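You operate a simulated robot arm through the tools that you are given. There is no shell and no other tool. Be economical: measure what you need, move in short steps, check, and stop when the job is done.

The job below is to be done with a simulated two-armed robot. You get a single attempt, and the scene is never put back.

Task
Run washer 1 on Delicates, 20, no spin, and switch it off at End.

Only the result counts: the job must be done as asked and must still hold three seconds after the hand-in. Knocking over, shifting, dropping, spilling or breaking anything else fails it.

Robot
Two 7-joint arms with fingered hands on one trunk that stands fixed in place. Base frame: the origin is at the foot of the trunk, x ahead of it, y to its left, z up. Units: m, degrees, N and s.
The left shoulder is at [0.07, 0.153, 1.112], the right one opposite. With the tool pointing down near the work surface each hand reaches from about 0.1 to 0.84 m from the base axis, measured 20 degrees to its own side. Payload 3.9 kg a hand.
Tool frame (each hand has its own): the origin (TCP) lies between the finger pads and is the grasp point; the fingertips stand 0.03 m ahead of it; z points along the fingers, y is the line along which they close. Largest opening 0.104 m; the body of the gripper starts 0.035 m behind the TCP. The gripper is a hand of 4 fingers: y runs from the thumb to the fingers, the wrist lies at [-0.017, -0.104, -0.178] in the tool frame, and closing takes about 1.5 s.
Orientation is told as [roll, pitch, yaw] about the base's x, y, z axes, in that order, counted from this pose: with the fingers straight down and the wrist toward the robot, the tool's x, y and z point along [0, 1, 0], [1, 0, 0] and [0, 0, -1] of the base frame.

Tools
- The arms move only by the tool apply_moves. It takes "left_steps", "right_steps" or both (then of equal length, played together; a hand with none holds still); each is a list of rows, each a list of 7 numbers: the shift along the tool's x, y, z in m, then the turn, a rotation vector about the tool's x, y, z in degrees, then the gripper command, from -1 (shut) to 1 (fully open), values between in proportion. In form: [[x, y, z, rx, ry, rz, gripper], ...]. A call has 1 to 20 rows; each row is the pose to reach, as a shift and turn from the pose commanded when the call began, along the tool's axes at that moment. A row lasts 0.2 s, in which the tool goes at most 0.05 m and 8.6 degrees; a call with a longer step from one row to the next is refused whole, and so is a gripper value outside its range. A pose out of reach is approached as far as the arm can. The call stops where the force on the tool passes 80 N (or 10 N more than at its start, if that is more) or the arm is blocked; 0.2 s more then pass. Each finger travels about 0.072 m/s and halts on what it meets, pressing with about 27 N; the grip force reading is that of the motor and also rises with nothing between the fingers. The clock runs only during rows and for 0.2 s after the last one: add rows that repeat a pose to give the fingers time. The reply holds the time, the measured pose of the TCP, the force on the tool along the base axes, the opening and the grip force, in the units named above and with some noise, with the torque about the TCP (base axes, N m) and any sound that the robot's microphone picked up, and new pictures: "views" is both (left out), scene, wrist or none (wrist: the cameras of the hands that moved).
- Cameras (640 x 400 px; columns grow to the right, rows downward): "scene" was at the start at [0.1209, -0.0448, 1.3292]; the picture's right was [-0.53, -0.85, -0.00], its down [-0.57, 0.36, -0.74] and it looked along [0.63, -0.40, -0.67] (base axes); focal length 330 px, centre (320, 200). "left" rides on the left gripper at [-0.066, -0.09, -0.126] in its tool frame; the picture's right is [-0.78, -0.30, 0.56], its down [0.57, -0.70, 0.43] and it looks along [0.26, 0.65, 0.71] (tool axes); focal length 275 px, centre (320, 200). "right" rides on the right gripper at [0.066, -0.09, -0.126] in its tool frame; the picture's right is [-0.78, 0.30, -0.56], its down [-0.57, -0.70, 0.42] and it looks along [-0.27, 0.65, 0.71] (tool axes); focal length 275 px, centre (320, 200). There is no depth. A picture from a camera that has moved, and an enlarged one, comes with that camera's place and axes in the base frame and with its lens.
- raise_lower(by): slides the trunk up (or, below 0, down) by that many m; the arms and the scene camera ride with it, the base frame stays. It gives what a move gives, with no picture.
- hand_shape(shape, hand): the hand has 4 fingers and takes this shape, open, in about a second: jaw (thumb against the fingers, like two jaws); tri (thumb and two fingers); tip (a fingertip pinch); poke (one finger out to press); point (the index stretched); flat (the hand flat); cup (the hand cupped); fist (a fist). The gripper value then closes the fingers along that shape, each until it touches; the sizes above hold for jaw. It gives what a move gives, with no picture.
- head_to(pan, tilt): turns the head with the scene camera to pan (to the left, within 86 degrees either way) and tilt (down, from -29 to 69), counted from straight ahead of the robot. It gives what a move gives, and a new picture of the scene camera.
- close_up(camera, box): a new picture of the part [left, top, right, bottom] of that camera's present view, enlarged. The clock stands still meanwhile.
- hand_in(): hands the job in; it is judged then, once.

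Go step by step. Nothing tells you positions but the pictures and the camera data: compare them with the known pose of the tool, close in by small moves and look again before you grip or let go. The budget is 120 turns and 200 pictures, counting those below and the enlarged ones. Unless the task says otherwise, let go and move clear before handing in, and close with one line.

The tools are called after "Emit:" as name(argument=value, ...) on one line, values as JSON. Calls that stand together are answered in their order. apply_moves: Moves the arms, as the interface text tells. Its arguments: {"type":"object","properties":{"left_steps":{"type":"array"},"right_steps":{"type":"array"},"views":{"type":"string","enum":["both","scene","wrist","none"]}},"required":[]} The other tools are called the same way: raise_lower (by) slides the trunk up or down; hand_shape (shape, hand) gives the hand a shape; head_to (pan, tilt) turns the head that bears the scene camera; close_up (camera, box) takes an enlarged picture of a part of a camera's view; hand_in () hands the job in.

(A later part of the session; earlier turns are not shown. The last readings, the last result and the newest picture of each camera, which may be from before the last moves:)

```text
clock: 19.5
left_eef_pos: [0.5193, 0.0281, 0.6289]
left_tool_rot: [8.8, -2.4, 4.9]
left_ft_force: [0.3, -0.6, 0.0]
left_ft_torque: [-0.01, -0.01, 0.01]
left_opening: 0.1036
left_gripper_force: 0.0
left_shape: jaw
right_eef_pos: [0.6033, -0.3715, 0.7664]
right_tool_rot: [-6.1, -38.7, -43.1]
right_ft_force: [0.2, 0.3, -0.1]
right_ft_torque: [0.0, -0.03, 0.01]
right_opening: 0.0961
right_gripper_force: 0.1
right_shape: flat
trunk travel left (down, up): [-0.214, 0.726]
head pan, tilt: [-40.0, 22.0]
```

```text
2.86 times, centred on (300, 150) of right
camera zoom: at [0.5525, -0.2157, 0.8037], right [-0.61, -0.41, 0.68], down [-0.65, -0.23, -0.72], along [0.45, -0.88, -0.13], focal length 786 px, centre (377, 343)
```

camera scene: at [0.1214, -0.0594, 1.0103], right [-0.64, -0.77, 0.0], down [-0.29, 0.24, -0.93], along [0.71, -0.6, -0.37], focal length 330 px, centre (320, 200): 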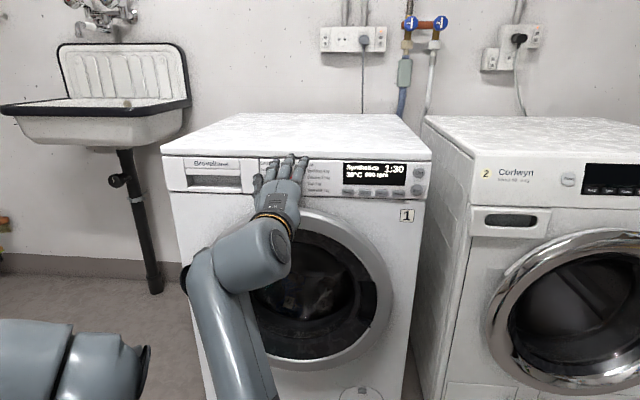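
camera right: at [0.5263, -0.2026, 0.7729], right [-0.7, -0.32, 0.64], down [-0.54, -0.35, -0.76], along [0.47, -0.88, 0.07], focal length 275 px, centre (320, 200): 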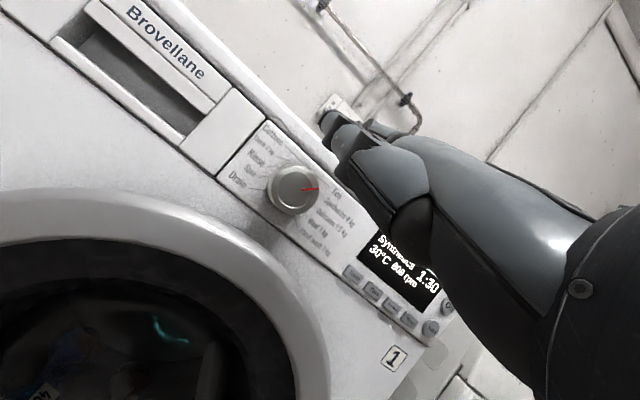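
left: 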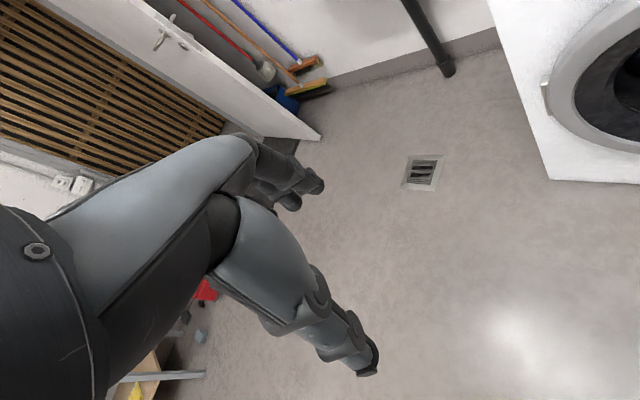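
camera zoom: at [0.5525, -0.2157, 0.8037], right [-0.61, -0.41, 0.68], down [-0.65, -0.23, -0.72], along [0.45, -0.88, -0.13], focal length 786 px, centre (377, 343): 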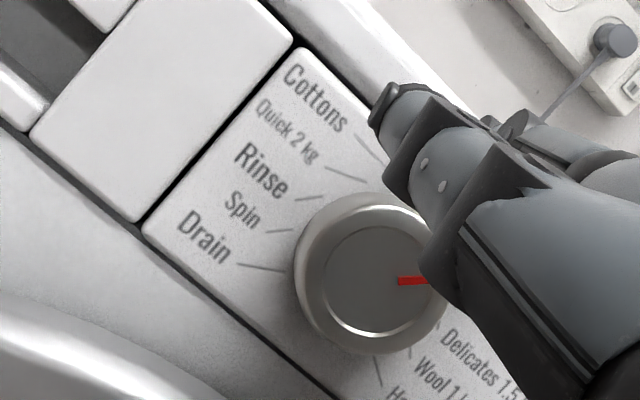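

The fingers are below the lid edge and just above the knob. I'll lower in small steps until contact.

Emit:
apply_moves(right_steps=[[0.0003, -0.0025, 0.0031, 0, 0, 0, 1], [0.0006, -0.005, 0.0062, 0, 0, 0, 1], [0.001, -0.0075, 0.0093, 0, 0, 0, 1]], views="none")

Emit:
close_up(camera="scene", box=[240, 130, 352, 200])

Emit:
close_up(camera="right", box=[200, 80, 400, 220])

```text
clock: 20.3
left_eef_pos: [0.5186, 0.0276, 0.6291]
left_tool_rot: [8.8, -2.3, 5.1]
left_ft_force: [0.5, 0.8, 1.0]
left_ft_torque: [0.02, -0.02, 0.0]
left_opening: 0.1034
left_gripper_force: 0.0
left_shape: jaw
right_eef_pos: [0.6042, -0.37, 0.7577]
right_tool_rot: [-6.1, -38.7, -43.1]
right_ft_force: [0.0, -0.1, -0.2]
right_ft_torque: [0.02, -0.01, -0.01]
right_opening: 0.0961
right_gripper_force: 0.0
right_shape: flat
trunk travel left (down, up): [-0.214, 0.726]
head pan, tilt: [-40.0, 22.0]
```

```text
5.71 times, centred on (296, 165) of scene
camera zoom: at [0.1213, -0.0597, 1.0103], right [-0.64, -0.77, 0.0], down [-0.29, 0.24, -0.93], along [0.71, -0.6, -0.37], focal length 1884 px, centre (457, 400)
```

zoom: 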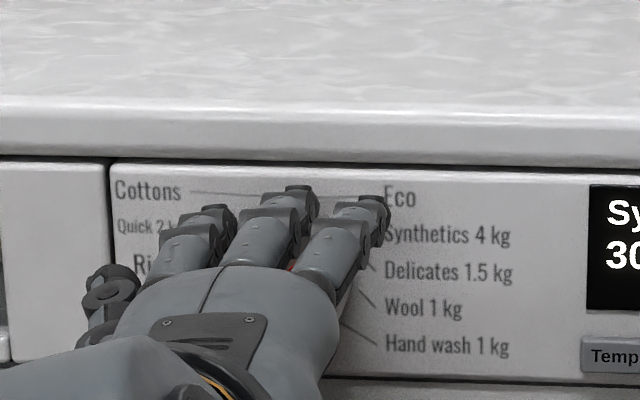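

```text
2.86 times, centred on (300, 150) of right
camera zoom: at [0.5528, -0.2155, 0.7919], right [-0.61, -0.41, 0.68], down [-0.65, -0.23, -0.72], along [0.45, -0.88, -0.13], focal length 786 px, centre (377, 343)
```

zoom: 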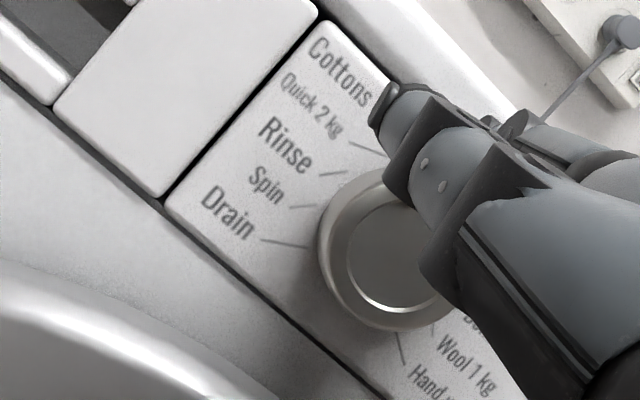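

Emit:
close_up(camera="scene", box=[270, 155, 318, 185])

Emit:
apply_moves(right_steps=[[0.0002, -0.0016, 0.002, 0, 0, 0, 1], [0.0005, -0.0032, 0.004, 0, 0, 0, 1], [0.0006, -0.0044, 0.0055, 0, 0, 0, 1]], views="none")

Emit:
close_up(camera="right", box=[200, 80, 400, 220])

```text
13.33 times, centred on (294, 170) of scene
camera zoom: at [0.1213, -0.0597, 1.0103], right [-0.64, -0.77, 0.0], down [-0.29, 0.24, -0.93], along [0.71, -0.6, -0.37], focal length 4395 px, centre (667, 600)
```

zoom: 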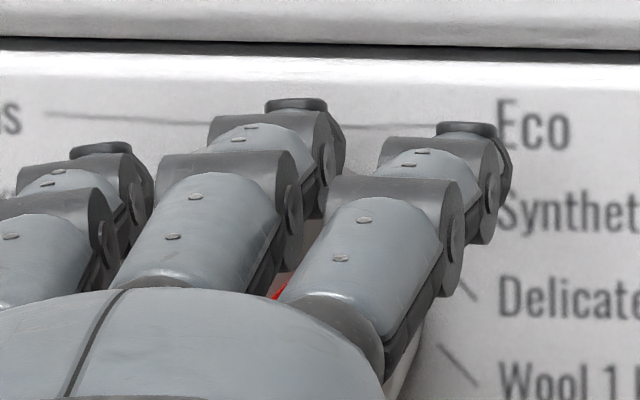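

```text
clock: 21.1
left_eef_pos: [0.5184, 0.0283, 0.629]
left_tool_rot: [8.8, -2.4, 5.0]
left_ft_force: [-0.8, -0.3, -0.3]
left_ft_torque: [0.01, -0.03, -0.01]
left_opening: 0.1033
left_gripper_force: 0.1
left_shape: jaw
right_eef_pos: [0.6037, -0.3693, 0.7487]
right_tool_rot: [-6.2, -38.7, -43.1]
right_ft_force: [-0.6, 0.2, 0.0]
right_ft_torque: [0.01, 0.01, -0.03]
right_opening: 0.0962
right_gripper_force: 0.0
right_shape: flat
trunk travel left (down, up): [-0.214, 0.726]
head pan, tilt: [-40.0, 22.0]
```

```text
2.86 times, centred on (300, 150) of right
camera zoom: at [0.5523, -0.2145, 0.7847], right [-0.61, -0.41, 0.68], down [-0.65, -0.23, -0.72], along [0.45, -0.88, -0.13], focal length 786 px, centre (377, 343)
```

zoom: 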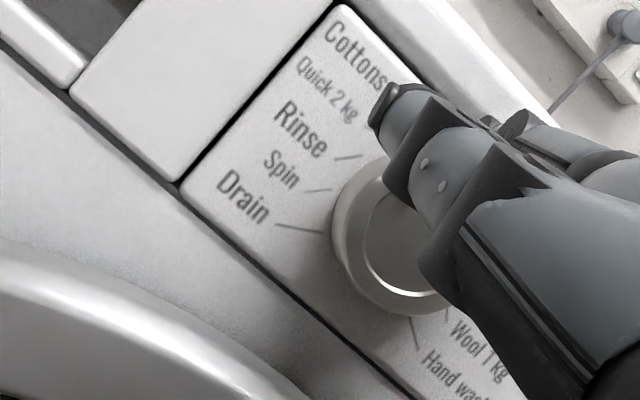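

Still no contact, so the fingertips are in front of the knob face. I'll rise 1.1 cm and advance 2 cm over the knob.

Emit:
apply_moves(right_steps=[[-0.0009, 0.0069, -0.0085, 0, 0, 0, 1], [-0.0005, 0.0108, -0.0054, 0, 0, 0, 1], [-0.0002, 0.0147, -0.0023, 0, 0, 0, 1], [0.0001, 0.0186, 0.0008, 0, 0, 0, 1], [0.0004, 0.0225, 0.0039, 0, 0, 0, 1]], views="none")

Emit:
close_up(camera="right", box=[200, 80, 400, 220])

Emit:
close_up(camera="scene", box=[262, 150, 326, 190])

```text
clock: 22.3
left_eef_pos: [0.5183, 0.028, 0.6289]
left_tool_rot: [8.8, -2.3, 5.1]
left_ft_force: [-0.6, -0.1, 0.1]
left_ft_torque: [0.04, 0.01, 0.01]
left_opening: 0.1037
left_gripper_force: 0.1
left_shape: jaw
right_eef_pos: [0.6184, -0.3838, 0.7598]
right_tool_rot: [-6.0, -38.6, -43.1]
right_ft_force: [0.0, -0.9, 0.6]
right_ft_torque: [-0.01, -0.01, -0.01]
right_opening: 0.0959
right_gripper_force: 0.1
right_shape: flat
trunk travel left (down, up): [-0.214, 0.726]
head pan, tilt: [-40.0, 22.0]
```

```text
2.86 times, centred on (300, 150) of right
camera zoom: at [0.5669, -0.2284, 0.7961], right [-0.61, -0.41, 0.68], down [-0.65, -0.23, -0.72], along [0.45, -0.88, -0.13], focal length 786 px, centre (377, 343)
```

zoom: 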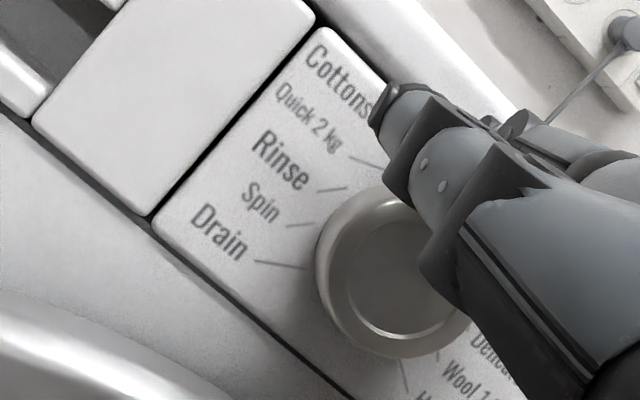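

```text
10.00 times, centred on (294, 170) of scene
camera zoom: at [0.1213, -0.0597, 1.0103], right [-0.64, -0.77, 0.0], down [-0.29, 0.24, -0.93], along [0.71, -0.6, -0.37], focal length 3296 px, centre (580, 500)
```

zoom: 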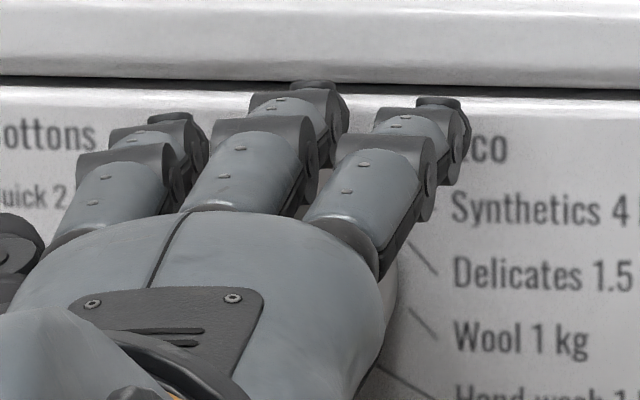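

Emit:
apply_moves(right_steps=[[0.0004, 0.0006, 0.005, 0, 0, 0, 1], [0.0006, 0.0029, 0.0069, 0, 0, 0, 1], [0.0008, 0.0053, 0.0087, 0, 0, 0, 1], [0.001, 0.0076, 0.0106, 0, 0, 0, 1]], views="none")

Emit:
close_up(camera="right", box=[200, 80, 400, 220])

Emit:
close_up(camera="scene", box=[262, 150, 326, 190])

```text
clock: 23.3
left_eef_pos: [0.5194, 0.0282, 0.6306]
left_tool_rot: [8.8, -2.4, 5.0]
left_ft_force: [0.4, -0.1, -0.1]
left_ft_torque: [0.0, -0.03, -0.01]
left_opening: 0.1036
left_gripper_force: 0.1
left_shape: jaw
right_eef_pos: [0.6266, -0.3925, 0.756]
right_tool_rot: [-6.2, -38.7, -43.1]
right_ft_force: [-0.9, -0.5, -0.2]
right_ft_torque: [0.0, 0.02, 0.01]
right_opening: 0.0964
right_gripper_force: 0.1
right_shape: flat
trunk travel left (down, up): [-0.214, 0.726]
head pan, tilt: [-40.0, 22.0]
```

```text
2.86 times, centred on (300, 150) of right
camera zoom: at [0.5759, -0.2376, 0.7926], right [-0.61, -0.41, 0.68], down [-0.65, -0.23, -0.72], along [0.45, -0.88, -0.13], focal length 786 px, centre (377, 343)
```

zoom: 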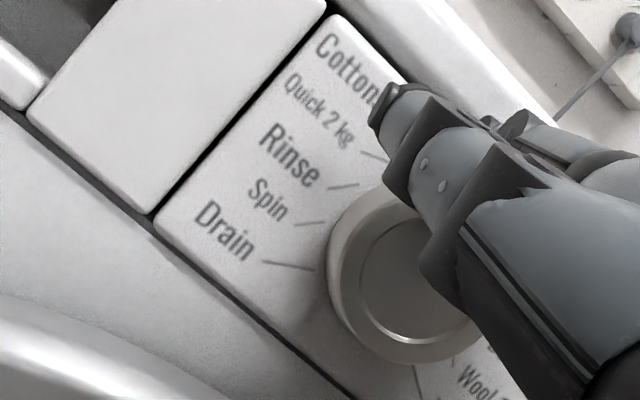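

```text
10.00 times, centred on (294, 170) of scene
camera zoom: at [0.1213, -0.0597, 1.0103], right [-0.64, -0.77, 0.0], down [-0.29, 0.24, -0.93], along [0.71, -0.6, -0.37], focal length 3296 px, centre (580, 500)
```

zoom: 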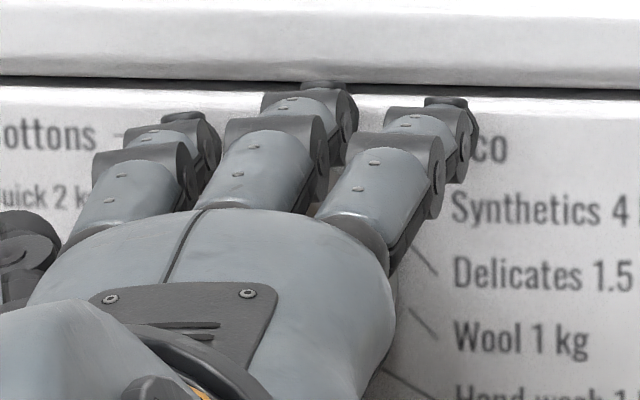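

Emit:
apply_moves(right_steps=[[0.0003, 0.0039, 0.0031, 0, 0, 0, 1], [0.0006, 0.007, 0.0056, 0, 0, 0, 1], [0.0008, 0.0101, 0.008, 0, 0, 0, 1], [0.001, 0.0125, 0.0099, 0, 0, 0, 1]], views="none")

Emit:
close_up(camera="right", box=[200, 80, 400, 220])

Emit:
close_up(camera="scene", box=[262, 150, 326, 190])

```text
clock: 24.3
left_eef_pos: [0.5154, 0.0318, 0.6311]
left_tool_rot: [8.5, -2.5, 5.0]
left_ft_force: [-0.2, -0.5, -0.3]
left_ft_torque: [-0.02, -0.02, -0.02]
left_opening: 0.1039
left_gripper_force: 0.1
left_shape: jaw
right_eef_pos: [0.6345, -0.3974, 0.7645]
right_tool_rot: [-6.0, -39.4, -42.9]
right_ft_force: [-46.8, 43.9, -1.2]
right_ft_torque: [-2.75, -2.95, -0.46]
right_opening: 0.0962
right_gripper_force: 0.0
right_shape: flat
trunk travel left (down, up): [-0.214, 0.726]
head pan, tilt: [-40.0, 22.0]
```

```text
2.86 times, centred on (300, 150) of right
camera zoom: at [0.5824, -0.2429, 0.7988], right [-0.61, -0.4, 0.68], down [-0.65, -0.24, -0.73], along [0.45, -0.88, -0.11], focal length 786 px, centre (377, 343)
```

zoom: 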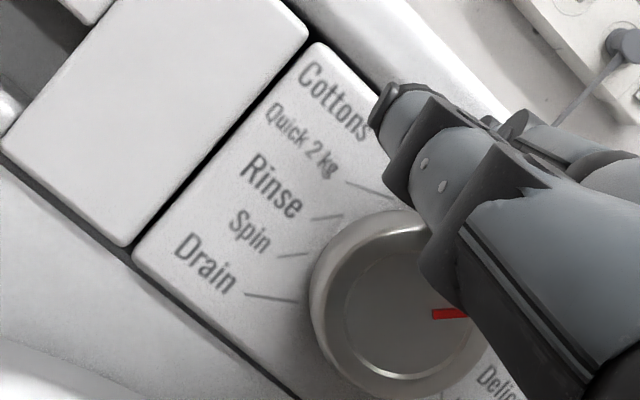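

```text
10.00 times, centred on (294, 170) of scene
camera zoom: at [0.1146, -0.0533, 1.0116], right [-0.64, -0.77, 0.0], down [-0.28, 0.23, -0.93], along [0.71, -0.6, -0.37], focal length 3296 px, centre (580, 500)
```

zoom: 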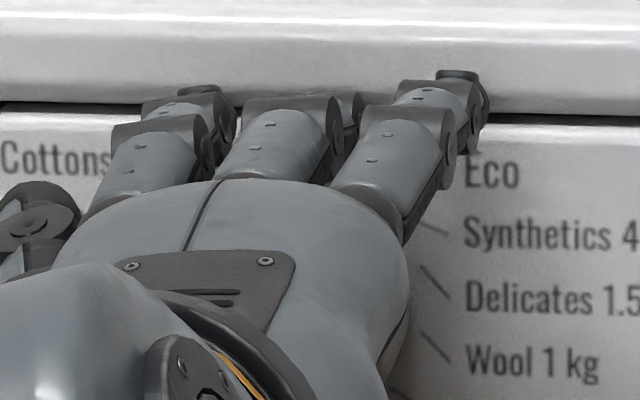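

Firm contact with the panel, so the fingertips are now at the panel plane. I'll back off about 1 cm and then lower gently onto the knob.

Emit:
apply_moves(right_steps=[[-0.0007, -0.0086, -0.0068, 0, 0, 0, 1], [-0.0007, -0.0086, -0.0068, 0, 0, 0, 1], [-0.0005, -0.0105, -0.0045, 0, 0, 0, 1]], views="none")

Emit:
close_up(camera="scene", box=[262, 150, 326, 190])

```text
clock: 25.1
left_eef_pos: [0.5176, 0.0276, 0.6297]
left_tool_rot: [8.7, -2.4, 5.0]
left_ft_force: [0.1, 0.5, -0.2]
left_ft_torque: [0.0, 0.02, 0.0]
left_opening: 0.1038
left_gripper_force: 0.0
left_shape: jaw
right_eef_pos: [0.631, -0.3969, 0.7527]
right_tool_rot: [-6.1, -38.4, -43.2]
right_ft_force: [0.5, 0.3, -0.4]
right_ft_torque: [0.0, 0.01, 0.02]
right_opening: 0.0
right_gripper_force: 0.1
right_shape: flat
trunk travel left (down, up): [-0.214, 0.726]
head pan, tilt: [-40.0, 22.0]
```

```text
10.00 times, centred on (294, 170) of scene
camera zoom: at [0.1214, -0.0597, 1.0103], right [-0.64, -0.76, 0.0], down [-0.29, 0.24, -0.93], along [0.71, -0.6, -0.37], focal length 3296 px, centre (580, 500)
```

zoom: 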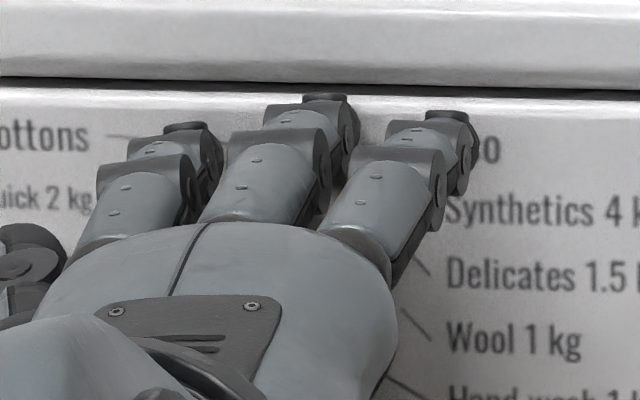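

Emit:
apply_moves(right_steps=[[0.0002, -0.0016, 0.0019, 0, 0, 0, 1], [0.0004, -0.0031, 0.0039, 0, 0, 0, 1]], views="none")

Emit:
apply_moves(right_steps=[[0.0001, -0.0012, 0.0016, 0, 0, 0, 1], [0.0002, -0.0019, 0.0023, 0, 0, 0, 1]], views="none")

```text
clock: 25.7
left_eef_pos: [0.5186, 0.0281, 0.6291]
left_tool_rot: [8.8, -2.3, 5.1]
left_ft_force: [-0.8, -0.6, 0.8]
left_ft_torque: [-0.02, 0.02, 0.04]
left_opening: 0.1036
left_gripper_force: 0.0
left_shape: jaw
right_eef_pos: [0.6298, -0.3963, 0.7479]
right_tool_rot: [-6.0, -38.8, -43.1]
right_ft_force: [-0.5, 0.4, 1.3]
right_ft_torque: [-0.08, -0.1, 0.03]
right_opening: 0.0002
right_gripper_force: 0.1
right_shape: flat
trunk travel left (down, up): [-0.214, 0.726]
head pan, tilt: [-40.0, 22.0]
```

```text
clock: 26.3
left_eef_pos: [0.5179, 0.0288, 0.6296]
left_tool_rot: [8.7, -2.3, 5.0]
left_ft_force: [-0.4, -0.3, -0.3]
left_ft_torque: [0.02, 0.02, 0.01]
left_opening: 0.1037
left_gripper_force: 0.1
left_shape: jaw
right_eef_pos: [0.6309, -0.3944, 0.746]
right_tool_rot: [-6.0, -38.9, -43.2]
right_ft_force: [0.1, -0.1, 3.1]
right_ft_torque: [-0.1, -0.23, -0.01]
right_opening: 0.0
right_gripper_force: 0.1
right_shape: flat
trunk travel left (down, up): [-0.214, 0.726]
head pan, tilt: [-40.0, 22.0]
```

Contact on top of the knob (3 N). I'll press a bit harder and slide right about 1.3 cm to turn it clockwise.

Emit:
apply_moves(right_steps=[[0.0003, -0.0025, 0.0031, 0, 0, 0, 1], [-0.004, -0.0025, 0.0036, 0, 0, 0, 1], [-0.008, -0.0025, 0.004, 0, 0, 0, 1], [-0.012, -0.0025, 0.0044, 0, 0, 0, 1]], views="scene")

Emit:
close_up(camera="scene", box=[262, 150, 422, 210])

```text
clock: 27.3
left_eef_pos: [0.5181, 0.0268, 0.6306]
left_tool_rot: [8.9, -2.5, 5.0]
left_ft_force: [-0.1, -0.3, -0.4]
left_ft_torque: [-0.02, 0.03, -0.01]
left_opening: 0.1037
left_gripper_force: 0.0
left_shape: jaw
right_eef_pos: [0.622, -0.4052, 0.7417]
right_tool_rot: [-6.1, -38.8, -43.3]
right_ft_force: [-1.8, 0.0, 5.7]
right_ft_torque: [-0.2, -0.35, 0.02]
right_opening: 0.0001
right_gripper_force: 0.1
right_shape: flat
trunk travel left (down, up): [-0.214, 0.726]
head pan, tilt: [-40.0, 22.0]
camera scene: at [0.1203, -0.059, 1.0105], right [-0.64, -0.77, 0.0], down [-0.29, 0.24, -0.93], along [0.71, -0.6, -0.37], focal length 330 px, centre (320, 200)
```

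scene: 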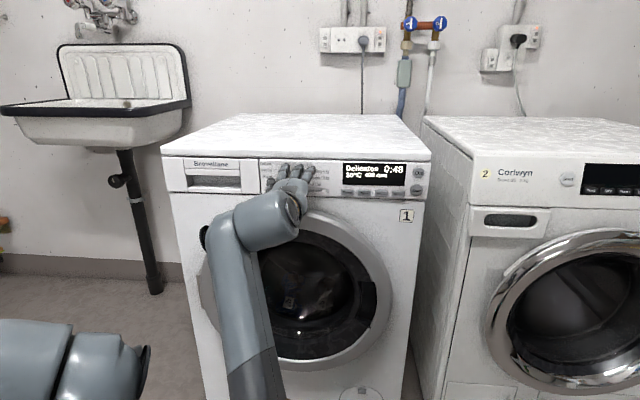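

```text
4.00 times, centred on (342, 180) of scene
camera zoom: at [0.1203, -0.059, 1.0105], right [-0.64, -0.77, 0.0], down [-0.29, 0.24, -0.93], along [0.71, -0.6, -0.37], focal length 1319 px, centre (232, 280)
```

zoom: 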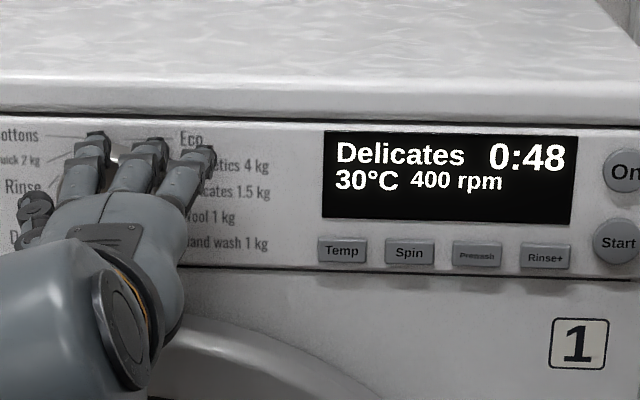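

It worked: the display shows Delicates, 30 °C, 400 rpm. I'll lift straight off and retreat.

Emit:
apply_moves(right_steps=[[-0.0004, 0.0038, -0.0047, 0, 0, 0, 1], [-0.0008, 0.0062, -0.0078, 0, 0, 0, 1], [-0.003, -0.0156, -0.0251, 0, 0, 0, 1], [-0.0065, -0.0468, -0.05, 0, 0, 0, 1], [-0.0075, -0.0562, -0.0573, 0, 0, 0, 1]], views="none")

Emit:
hand_shape(hand="right", shape="point")

Emit:
close_up(camera="scene", box=[262, 150, 422, 250])

Emit:
close_up(camera="right", box=[0, 0, 640, 400])

```text
clock: 28.5
left_eef_pos: [0.5194, 0.0282, 0.6297]
left_tool_rot: [8.8, -2.3, 5.0]
left_ft_force: [0.7, -0.3, 0.1]
left_ft_torque: [0.03, 0.03, 0.01]
left_opening: 0.1036
left_gripper_force: 0.0
left_shape: jaw
right_eef_pos: [0.5587, -0.3597, 0.7649]
right_tool_rot: [-6.1, -40.5, -44.1]
right_ft_force: [-0.4, 0.9, 0.6]
right_ft_torque: [0.02, 0.03, -0.02]
right_opening: 0.0001
right_gripper_force: 0.1
right_shape: flat
trunk travel left (down, up): [-0.214, 0.726]
head pan, tilt: [-40.0, 22.0]
```

```text
clock: 29.4
left_eef_pos: [0.5183, 0.0271, 0.6291]
left_tool_rot: [8.8, -2.3, 5.1]
left_ft_force: [0.4, 0.1, 0.1]
left_ft_torque: [0.0, 0.04, 0.0]
left_opening: 0.1037
left_gripper_force: 0.1
left_shape: jaw
right_eef_pos: [0.5596, -0.3589, 0.7637]
right_tool_rot: [-6.6, -40.3, -43.6]
right_ft_force: [0.2, -0.6, 0.2]
right_ft_torque: [-0.03, 0.02, -0.02]
right_opening: 0.0001
right_gripper_force: 0.1
right_shape: point
trunk travel left (down, up): [-0.214, 0.726]
head pan, tilt: [-40.0, 22.0]
```

```text
4.00 times, centred on (342, 200) of scene
camera zoom: at [0.1213, -0.0595, 1.0103], right [-0.64, -0.77, 0.0], down [-0.29, 0.24, -0.93], along [0.71, -0.6, -0.37], focal length 1319 px, centre (232, 200)
```

zoom: 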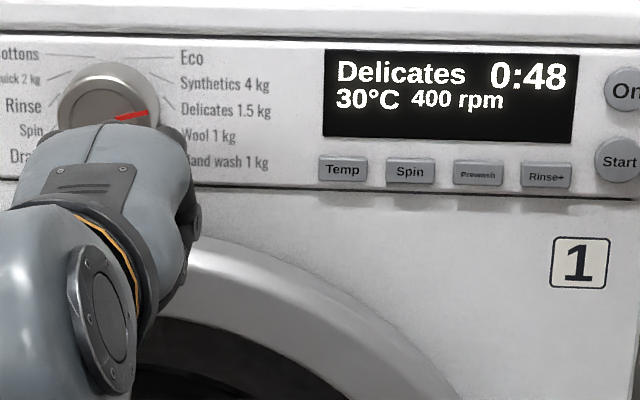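

```text
1.00 times, centred on (320, 200) of right (not enlarged: the box is as wide or as high as the picture)
camera zoom: at [0.5109, -0.2028, 0.7943], right [-0.63, -0.38, 0.68], down [-0.65, -0.24, -0.72], along [0.44, -0.89, -0.1], focal length 275 px, centre (320, 200)
```

zoom: 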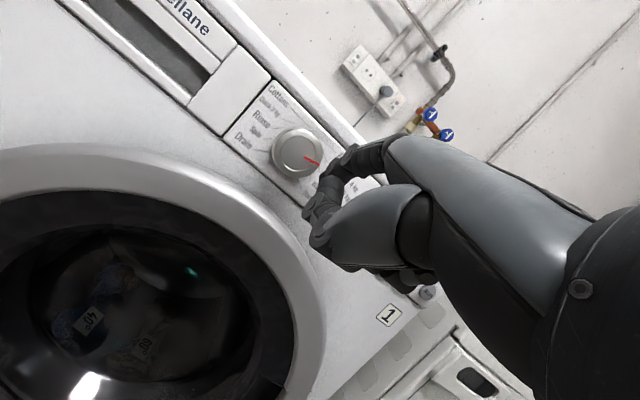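

Delicates holds (30 °C, 400 rpm, 0:48). Temp is near [0.606, -0.549, 0.755] and Spin near [0.580, -0.577, 0.755]; I'll bring the index in front of Temp.

Emit:
apply_moves(right_steps=[[-0.03, 0.005, 0.016, 0, 0, 0, 1], [-0.06, 0.012, 0.034, 0, 0, 0, 1], [-0.085, 0.02, 0.052, 0, 0, 0, 1], [-0.102, 0.027, 0.0717, 0, 0, 0, 1], [-0.102, 0.027, 0.0717, 0, 0, 0, 1]], views="none")

Emit:
close_up(camera="scene", box=[310, 150, 422, 220])

Emit:
close_up(camera="right", box=[220, 90, 420, 220])

```text
clock: 30.6
left_eef_pos: [0.5174, 0.0284, 0.6295]
left_tool_rot: [8.8, -2.3, 5.0]
left_ft_force: [-0.2, -0.1, 0.2]
left_ft_torque: [0.02, -0.05, -0.03]
left_opening: 0.1035
left_gripper_force: 0.1
left_shape: jaw
right_eef_pos: [0.5318, -0.4683, 0.7192]
right_tool_rot: [-6.3, -38.6, -43.0]
right_ft_force: [0.1, -0.2, 0.8]
right_ft_torque: [0.0, -0.01, -0.01]
right_opening: 0.0
right_gripper_force: 0.0
right_shape: point
trunk travel left (down, up): [-0.214, 0.726]
head pan, tilt: [-40.0, 22.0]
```

```text
5.71 times, centred on (366, 185) of scene
camera zoom: at [0.1213, -0.0595, 1.0103], right [-0.64, -0.77, 0.0], down [-0.29, 0.24, -0.93], along [0.71, -0.6, -0.37], focal length 1884 px, centre (57, 286)
```

zoom: 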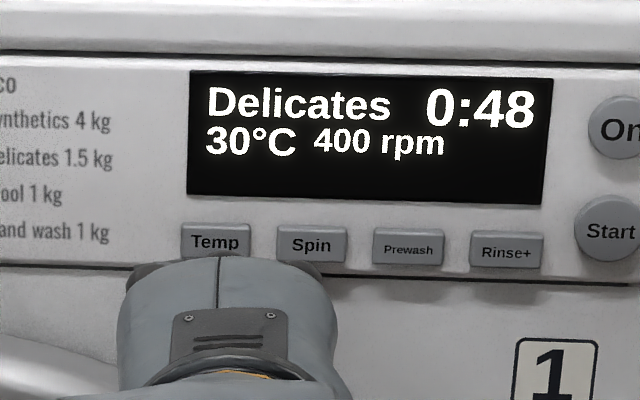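

```text
3.08 times, centred on (320, 155) of right
camera zoom: at [0.48, -0.3141, 0.7547], right [-0.61, -0.41, 0.68], down [-0.65, -0.23, -0.72], along [0.45, -0.88, -0.13], focal length 847 px, centre (320, 338)
```

zoom: 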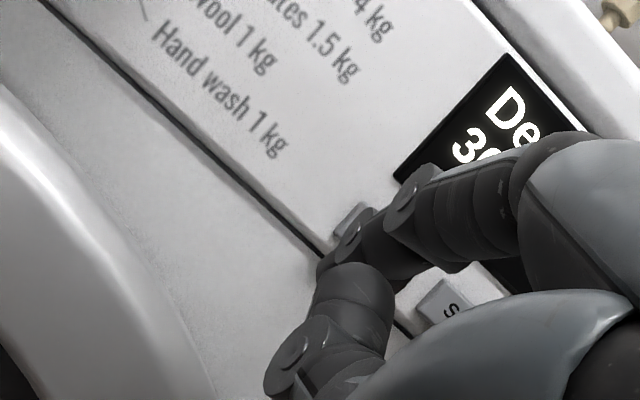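

The tip is about 11 mm left, 17 mm low and 37 mm short of Temp. I'll correct and close half the gap.

Emit:
apply_moves(right_steps=[[-0.005, 0.011, -0.0014, 0, 0, 0, 1], [-0.0113, 0.0223, -0.0028, 0, 0, 0, 1], [-0.0113, 0.0223, -0.0028, 0, 0, 0, 1]], views="none")

Emit:
close_up(camera="scene", box=[310, 150, 422, 220])

Emit:
close_up(camera="right", box=[220, 90, 420, 220])

```text
clock: 31.4
left_eef_pos: [0.5183, 0.0282, 0.6284]
left_tool_rot: [8.8, -2.3, 5.0]
left_ft_force: [-0.5, -0.2, 0.7]
left_ft_torque: [-0.03, -0.01, -0.01]
left_opening: 0.1036
left_gripper_force: 0.2
left_shape: jaw
right_eef_pos: [0.5347, -0.4882, 0.736]
right_tool_rot: [-6.1, -38.5, -43.1]
right_ft_force: [0.0, -0.1, 0.1]
right_ft_torque: [0.01, 0.0, 0.01]
right_opening: 0.0001
right_gripper_force: 0.0
right_shape: point
trunk travel left (down, up): [-0.214, 0.726]
head pan, tilt: [-40.0, 22.0]
```

```text
5.71 times, centred on (366, 185) of scene
camera zoom: at [0.1213, -0.0595, 1.0103], right [-0.64, -0.77, 0.0], down [-0.29, 0.24, -0.93], along [0.71, -0.6, -0.37], focal length 1884 px, centre (57, 286)
```

zoom: 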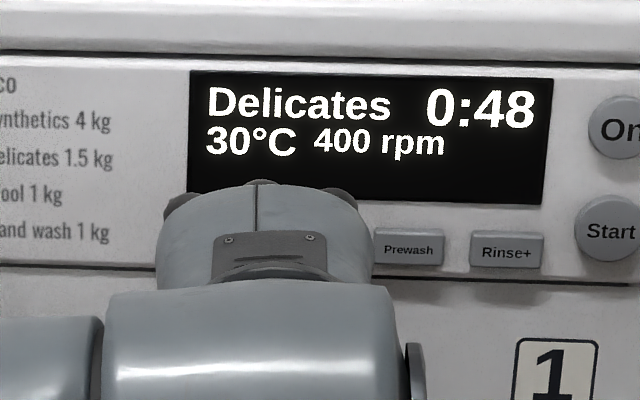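

```text
3.08 times, centred on (320, 155) of right
camera zoom: at [0.4843, -0.334, 0.7732], right [-0.61, -0.41, 0.68], down [-0.65, -0.23, -0.72], along [0.45, -0.88, -0.13], focal length 847 px, centre (320, 338)
```

zoom: 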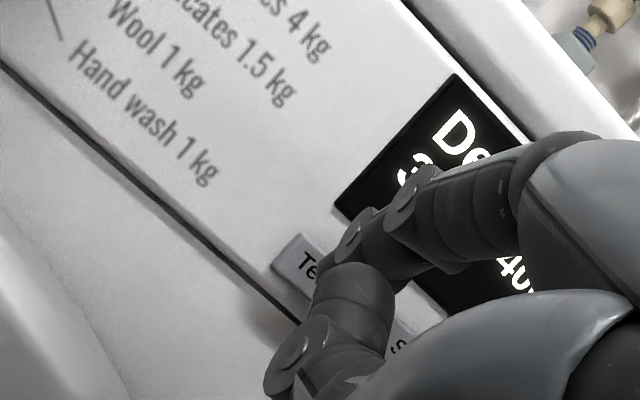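

Emit:
apply_moves(right_steps=[[0.002, 0.0046, 0.006, 0, 0, 0, 1], [0.0043, 0.0092, 0.0121, 0, 0, 0, 1], [0.0043, 0.0092, 0.0121, 0, 0, 0, 1]], views="none")

Emit:
close_up(camera="right", box=[270, 120, 370, 190])

```text
clock: 32.2
left_eef_pos: [0.5182, 0.0278, 0.629]
left_tool_rot: [8.8, -2.1, 5.0]
left_ft_force: [0.7, -0.2, 0.5]
left_ft_torque: [0.02, 0.01, 0.0]
left_opening: 0.1039
left_gripper_force: 0.1
left_shape: jaw
right_eef_pos: [0.5492, -0.497, 0.7342]
right_tool_rot: [-6.1, -38.5, -43.1]
right_ft_force: [0.7, -0.1, 0.1]
right_ft_torque: [-0.02, 0.01, 0.02]
right_opening: 0.0
right_gripper_force: 0.1
right_shape: point
trunk travel left (down, up): [-0.214, 0.726]
head pan, tilt: [-40.0, 22.0]
```

```text
5.71 times, centred on (320, 155) of right
camera zoom: at [0.4983, -0.3422, 0.7698], right [-0.61, -0.41, 0.68], down [-0.65, -0.23, -0.72], along [0.45, -0.88, -0.13], focal length 1573 px, centre (320, 457)
```

zoom: 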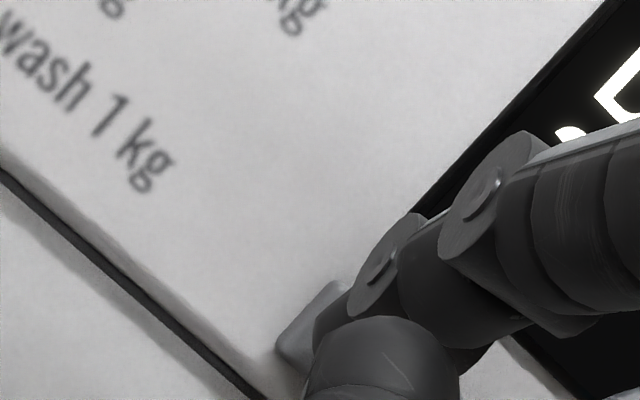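

The tip covers Temp now. I'll press in small steps.

Emit:
apply_moves(right_steps=[[0.0002, 0.0023, 0.0019, 0, 0, 0, 1], [0.0004, 0.0047, 0.0037, 0, 0, 0, 1], [0.0006, 0.007, 0.0056, 0, 0, 0, 1]], views="none")

Emit:
close_up(camera="scene", box=[310, 150, 422, 220])

```text
clock: 33.0
left_eef_pos: [0.5171, 0.0288, 0.6301]
left_tool_rot: [8.8, -2.3, 5.0]
left_ft_force: [0.4, 0.2, -0.3]
left_ft_torque: [0.0, 0.0, 0.0]
left_opening: 0.1034
left_gripper_force: 0.1
left_shape: jaw
right_eef_pos: [0.5538, -0.5026, 0.7346]
right_tool_rot: [-6.0, -38.7, -43.1]
right_ft_force: [-5.3, 5.8, 2.5]
right_ft_torque: [-0.19, -0.24, 0.13]
right_opening: 0.0959
right_gripper_force: 0.1
right_shape: point
trunk travel left (down, up): [-0.214, 0.726]
head pan, tilt: [-40.0, 22.0]
heard: click
```

```text
5.71 times, centred on (366, 185) of scene
camera zoom: at [0.1204, -0.0585, 1.0105], right [-0.64, -0.77, 0.0], down [-0.29, 0.24, -0.93], along [0.71, -0.6, -0.37], focal length 1884 px, centre (57, 286)
```

zoom: 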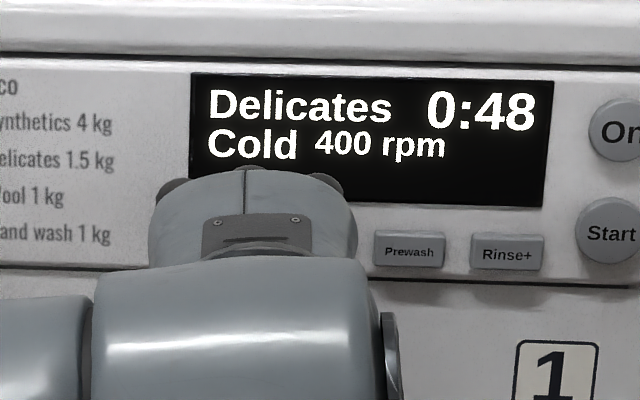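

Temp works: 30 → Cold. Back off and press again for the next value.

Emit:
apply_moves(right_steps=[[-0.0005, -0.006, -0.0048, 0, 0, 0, 1], [-0.0008, -0.0094, -0.0075, 0, 0, 0, 1], [-0.0008, -0.0094, -0.0075, 0, 0, 0, 1], [-0.0004, -0.0047, -0.0037, 0, 0, 0, 1], [0, 0, 0, 0, 0, 0, 1]], views="none")

Emit:
close_up(camera="scene", box=[310, 150, 422, 220])

```text
clock: 34.2
left_eef_pos: [0.5184, 0.0295, 0.6287]
left_tool_rot: [8.9, -2.4, 5.0]
left_ft_force: [-0.4, 0.2, -0.6]
left_ft_torque: [-0.02, 0.01, 0.01]
left_opening: 0.1039
left_gripper_force: 0.1
left_shape: jaw
right_eef_pos: [0.5541, -0.5017, 0.7353]
right_tool_rot: [-6.0, -38.8, -43.1]
right_ft_force: [-4.5, 4.9, 2.1]
right_ft_torque: [-0.18, -0.23, 0.12]
right_opening: 0.0959
right_gripper_force: 0.1
right_shape: point
trunk travel left (down, up): [-0.214, 0.726]
head pan, tilt: [-40.0, 22.0]
heard: click
```

```text
5.71 times, centred on (366, 185) of scene
camera zoom: at [0.1204, -0.0586, 1.0105], right [-0.64, -0.77, 0.0], down [-0.29, 0.24, -0.93], along [0.71, -0.6, -0.37], focal length 1884 px, centre (57, 286)
```

zoom: 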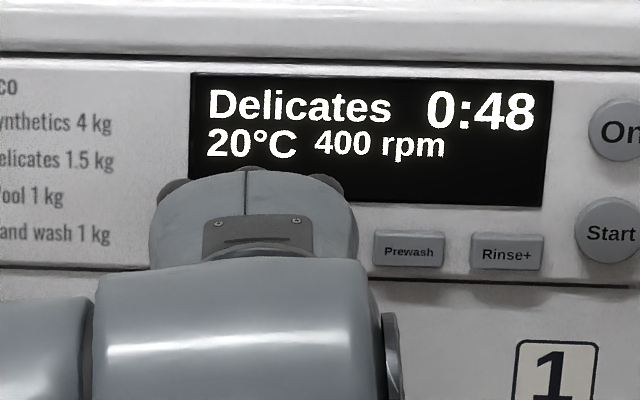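

20 °C is set. Next I'll back off and shift 37.5 mm right to Spin.

Emit:
apply_moves(right_steps=[[-0.0013, -0.0156, -0.0124, 0, 0, 0, 1], [-0.002, -0.0234, -0.0186, 0, 0, 0, 1], [-0.0206, -0.0233, -0.0166, 0, 0, 0, 1], [-0.0392, -0.0233, -0.0146, 0, 0, 0, 1], [-0.0379, -0.0117, -0.005, 0, 0, 0, 1]], views="none")

Emit:
close_up(camera="right", box=[250, 110, 390, 200])

Emit:
close_up(camera="scene", box=[310, 150, 422, 220])

```text
clock: 35.4
left_eef_pos: [0.5182, 0.0281, 0.6283]
left_tool_rot: [8.8, -2.3, 5.0]
left_ft_force: [-0.3, 0.6, 0.3]
left_ft_torque: [0.0, -0.03, -0.02]
left_opening: 0.1038
left_gripper_force: 0.1
left_shape: jaw
right_eef_pos: [0.5194, -0.5202, 0.7326]
right_tool_rot: [-6.2, -38.5, -43.1]
right_ft_force: [-0.4, 0.2, -0.7]
right_ft_torque: [0.03, 0.01, 0.02]
right_opening: 0.0962
right_gripper_force: 0.0
right_shape: point
trunk travel left (down, up): [-0.214, 0.726]
head pan, tilt: [-40.0, 22.0]
```

```text
4.44 times, centred on (320, 155) of right
camera zoom: at [0.4678, -0.3656, 0.7693], right [-0.61, -0.41, 0.68], down [-0.66, -0.23, -0.72], along [0.45, -0.88, -0.13], focal length 1224 px, centre (320, 400)
```

zoom: 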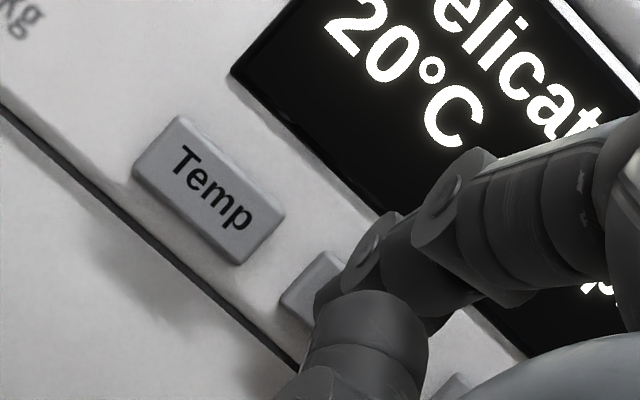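

```text
5.71 times, centred on (366, 185) of scene
camera zoom: at [0.1213, -0.0596, 1.0103], right [-0.64, -0.77, 0.0], down [-0.29, 0.24, -0.93], along [0.71, -0.6, -0.37], focal length 1884 px, centre (57, 286)
```

zoom: 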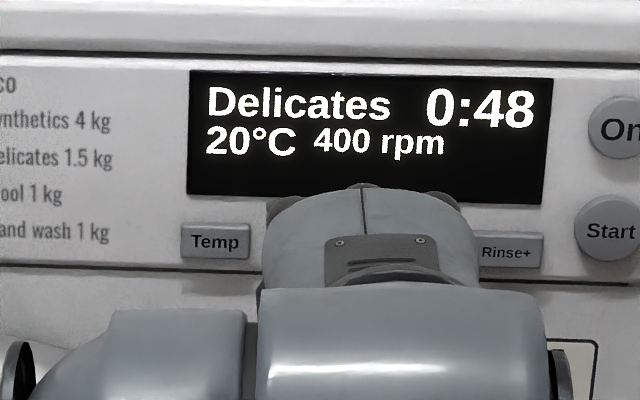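

Aligned on Spin like before; pressing.

Emit:
apply_moves(right_steps=[[0.0005, 0.0062, 0.005, 0, 0, 0, 1], [0.0008, 0.0094, 0.0074, 0, 0, 0, 1], [0.001, 0.0123, 0.0098, 0, 0, 0, 1]], views="none")

Emit:
close_up(camera="scene", box=[310, 150, 422, 220])

```text
clock: 36.2
left_eef_pos: [0.5176, 0.0297, 0.6311]
left_tool_rot: [8.7, -2.3, 5.0]
left_ft_force: [-0.2, -0.2, 0.0]
left_ft_torque: [0.01, 0.0, 0.0]
left_opening: 0.1037
left_gripper_force: 0.0
left_shape: jaw
right_eef_pos: [0.5293, -0.53, 0.7348]
right_tool_rot: [-6.0, -38.9, -43.1]
right_ft_force: [-5.4, 8.1, 2.3]
right_ft_torque: [-0.3, -0.29, 0.19]
right_opening: 0.0961
right_gripper_force: 0.1
right_shape: point
trunk travel left (down, up): [-0.214, 0.726]
head pan, tilt: [-40.0, 22.0]
heard: click
```

```text
5.71 times, centred on (366, 185) of scene
camera zoom: at [0.1202, -0.0581, 1.0106], right [-0.64, -0.77, 0.0], down [-0.29, 0.24, -0.93], along [0.71, -0.6, -0.37], focal length 1884 px, centre (57, 286)
```

zoom: 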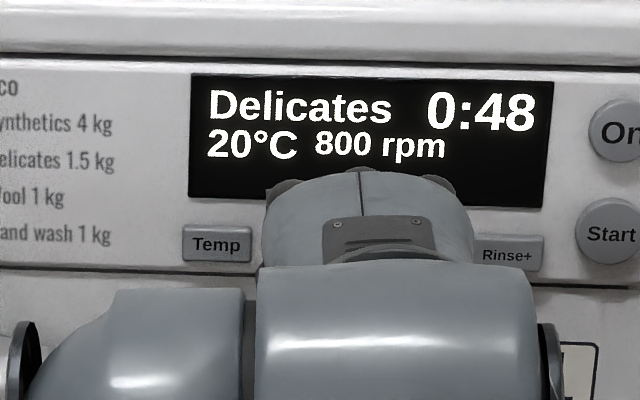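

800 rpm now; I'll press again, one press at a time.

Emit:
apply_moves(right_steps=[[-0.0005, -0.006, -0.0048, 0, 0, 0, 1], [-0.0009, -0.011, -0.0087, 0, 0, 0, 1], [-0.0009, -0.011, -0.0087, 0, 0, 0, 1], [-0.0004, -0.0047, -0.0037, 0, 0, 0, 1], [0, 0, 0, 0, 0, 0, 1]], views="none")

Emit:
close_up(camera="scene", box=[310, 150, 422, 220])

```text
clock: 37.4
left_eef_pos: [0.518, 0.0288, 0.6302]
left_tool_rot: [8.7, -2.5, 5.0]
left_ft_force: [0.2, 0.6, 0.8]
left_ft_torque: [0.0, -0.04, 0.02]
left_opening: 0.1037
left_gripper_force: 0.1
left_shape: jaw
right_eef_pos: [0.5306, -0.5291, 0.7361]
right_tool_rot: [-6.1, -38.9, -43.1]
right_ft_force: [-8.7, 8.4, 4.9]
right_ft_torque: [-0.36, -0.43, 0.07]
right_opening: 0.096
right_gripper_force: 0.0
right_shape: point
trunk travel left (down, up): [-0.214, 0.726]
head pan, tilt: [-40.0, 22.0]
heard: click
```

```text
5.71 times, centred on (366, 185) of scene
camera zoom: at [0.1196, -0.058, 1.0107], right [-0.64, -0.77, 0.0], down [-0.29, 0.24, -0.93], along [0.71, -0.6, -0.37], focal length 1884 px, centre (57, 286)
```

zoom: 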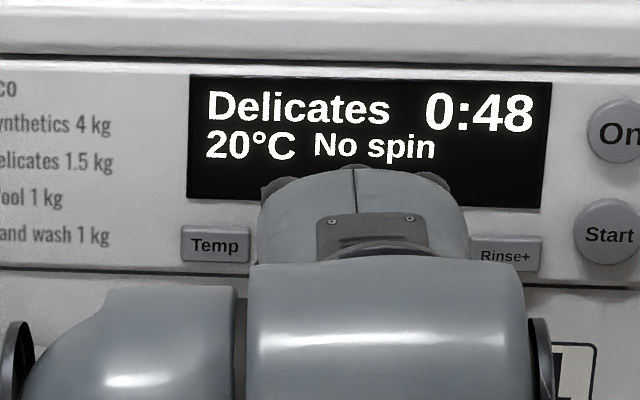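

No spin, 20 °C, Delicates are set. I'll back away and move right to Start without touching the others.

Emit:
apply_moves(right_steps=[[-0.0013, -0.0156, -0.0124, 0, 0, 0, 1], [-0.0027, -0.0312, -0.0248, 0, 0, 0, 1], [-0.04, -0.029, -0.023, 0, 0, 0, 1], [-0.078, -0.027, -0.0215, 0, 0, 0, 1], [-0.1152, -0.0251, -0.0203, 0, 0, 0, 1], [-0.1138, -0.0095, -0.008, 0, 0, 0, 1]], views="none")

Emit:
close_up(camera="right", box=[220, 90, 420, 220])

Emit:
close_up(camera="scene", box=[330, 150, 442, 220])

```text
clock: 38.8
left_eef_pos: [0.519, 0.0277, 0.6286]
left_tool_rot: [8.8, -2.3, 5.0]
left_ft_force: [0.1, 0.7, -0.1]
left_ft_torque: [-0.01, 0.0, 0.03]
left_opening: 0.1039
left_gripper_force: 0.1
left_shape: jaw
right_eef_pos: [0.4393, -0.5987, 0.744]
right_tool_rot: [-6.0, -38.6, -43.1]
right_ft_force: [-0.6, -0.3, -0.2]
right_ft_torque: [-0.01, 0.0, -0.01]
right_opening: 0.096
right_gripper_force: 0.0
right_shape: point
trunk travel left (down, up): [-0.214, 0.726]
head pan, tilt: [-40.0, 22.0]
```

```text
3.08 times, centred on (320, 155) of right
camera zoom: at [0.3879, -0.4441, 0.7803], right [-0.61, -0.41, 0.68], down [-0.65, -0.23, -0.72], along [0.45, -0.88, -0.13], focal length 847 px, centre (320, 338)
```

zoom: 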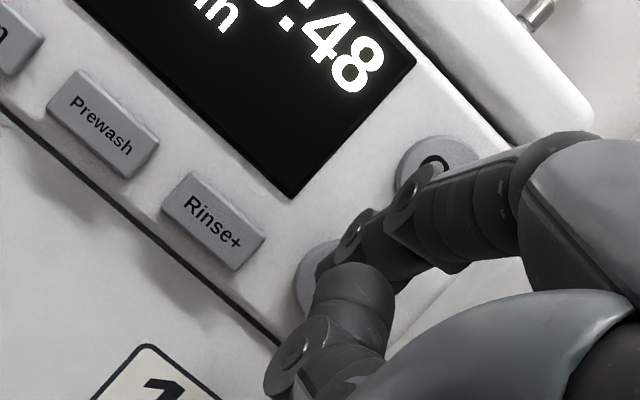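

```text
5.71 times, centred on (386, 185) of scene
camera zoom: at [0.1213, -0.0596, 1.0103], right [-0.64, -0.77, 0.0], down [-0.29, 0.24, -0.93], along [0.71, -0.6, -0.37], focal length 1884 px, centre (-57, 286)
```

zoom: 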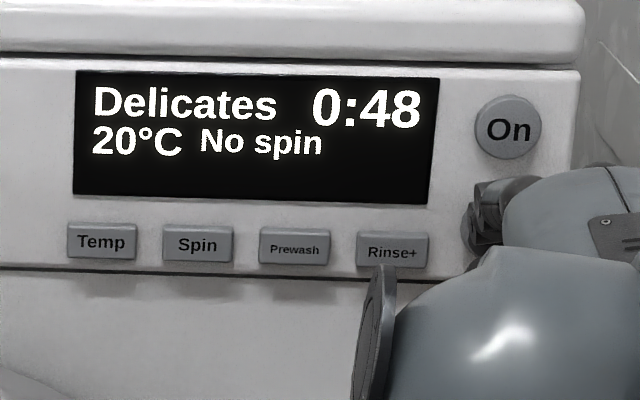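

Tip covers Start. Press forward with a slight right/down tweak.

Emit:
apply_moves(right_steps=[[-0.0012, 0.004, 0.006, 0, 0, 0, 1], [-0.0009, 0.008, 0.0095, 0, 0, 0, 1], [-0.0006, 0.0121, 0.0136, 0, 0, 0, 1]], views="none")

Emit:
close_up(camera="scene", box=[330, 150, 442, 220])

```text
clock: 39.6
left_eef_pos: [0.5182, 0.0284, 0.6298]
left_tool_rot: [8.7, -2.3, 5.0]
left_ft_force: [-0.1, -0.5, 0.0]
left_ft_torque: [-0.01, -0.02, -0.02]
left_opening: 0.1036
left_gripper_force: 0.1
left_shape: jaw
right_eef_pos: [0.4494, -0.6105, 0.7437]
right_tool_rot: [-6.1, -38.9, -43.1]
right_ft_force: [-7.2, 8.7, 3.9]
right_ft_torque: [-0.37, -0.37, 0.18]
right_opening: 0.096
right_gripper_force: 0.1
right_shape: point
trunk travel left (down, up): [-0.214, 0.726]
head pan, tilt: [-40.0, 22.0]
heard: click
```

```text
5.71 times, centred on (386, 185) of scene
camera zoom: at [0.1199, -0.0578, 1.0107], right [-0.64, -0.77, 0.0], down [-0.29, 0.24, -0.93], along [0.71, -0.6, -0.37], focal length 1884 px, centre (-57, 286)
```

zoom: 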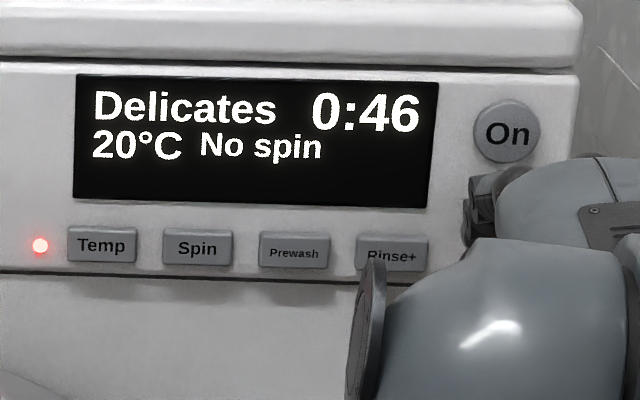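

Running (LED on, counting down). Back off, rise in front of On, and wait for End.

Emit:
apply_moves(right_steps=[[-0.0012, -0.014, -0.011, 0, 0, 0, 1], [-0.0023, -0.0273, -0.0217, 0, 0, 0, 1], [-0.0039, -0.015, -0.037, 0, 0, 0, 1], [-0.0055, -0.003, -0.052, 0, 0, 0, 1], [-0.0055, -0.003, -0.052, 0, 0, 0, 1], [-0.0055, -0.003, -0.052, 0, 0, 0, 1], [-0.0055, -0.003, -0.052, 0, 0, 0, 1], [-0.0055, -0.003, -0.052, 0, 0, 0, 1], [-0.0055, -0.003, -0.052, 0, 0, 0, 1], [-0.0055, -0.003, -0.052, 0, 0, 0, 1]], views="none")

Emit:
close_up(camera="scene", box=[330, 150, 442, 220])

Emit:
close_up(camera="right", box=[220, 90, 420, 220])

```text
clock: 41.8
left_eef_pos: [0.5177, 0.0279, 0.6278]
left_tool_rot: [8.8, -2.3, 5.1]
left_ft_force: [-0.8, 0.0, -0.1]
left_ft_torque: [0.0, 0.03, 0.0]
left_opening: 0.1036
left_gripper_force: 0.1
left_shape: jaw
right_eef_pos: [0.4254, -0.5891, 0.7761]
right_tool_rot: [-6.1, -38.6, -43.2]
right_ft_force: [0.0, 0.3, 0.2]
right_ft_torque: [0.02, -0.01, 0.02]
right_opening: 0.096
right_gripper_force: 0.1
right_shape: point
trunk travel left (down, up): [-0.214, 0.726]
head pan, tilt: [-40.0, 22.0]
```

```text
5.71 times, centred on (386, 185) of scene
camera zoom: at [0.1212, -0.0595, 1.0103], right [-0.64, -0.77, 0.0], down [-0.29, 0.24, -0.93], along [0.71, -0.6, -0.37], focal length 1884 px, centre (-57, 286)
```

zoom: 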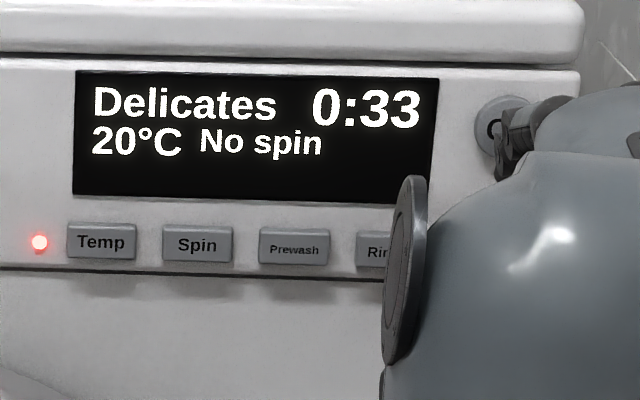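

```text
3.08 times, centred on (320, 155) of right
camera zoom: at [0.3737, -0.434, 0.8122], right [-0.61, -0.41, 0.68], down [-0.65, -0.23, -0.72], along [0.45, -0.88, -0.13], focal length 847 px, centre (320, 338)
```

zoom: 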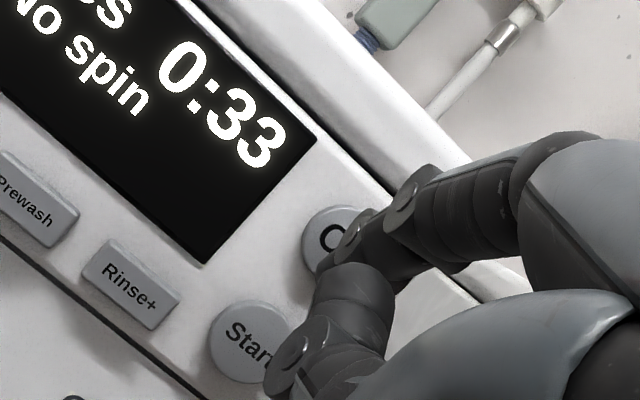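

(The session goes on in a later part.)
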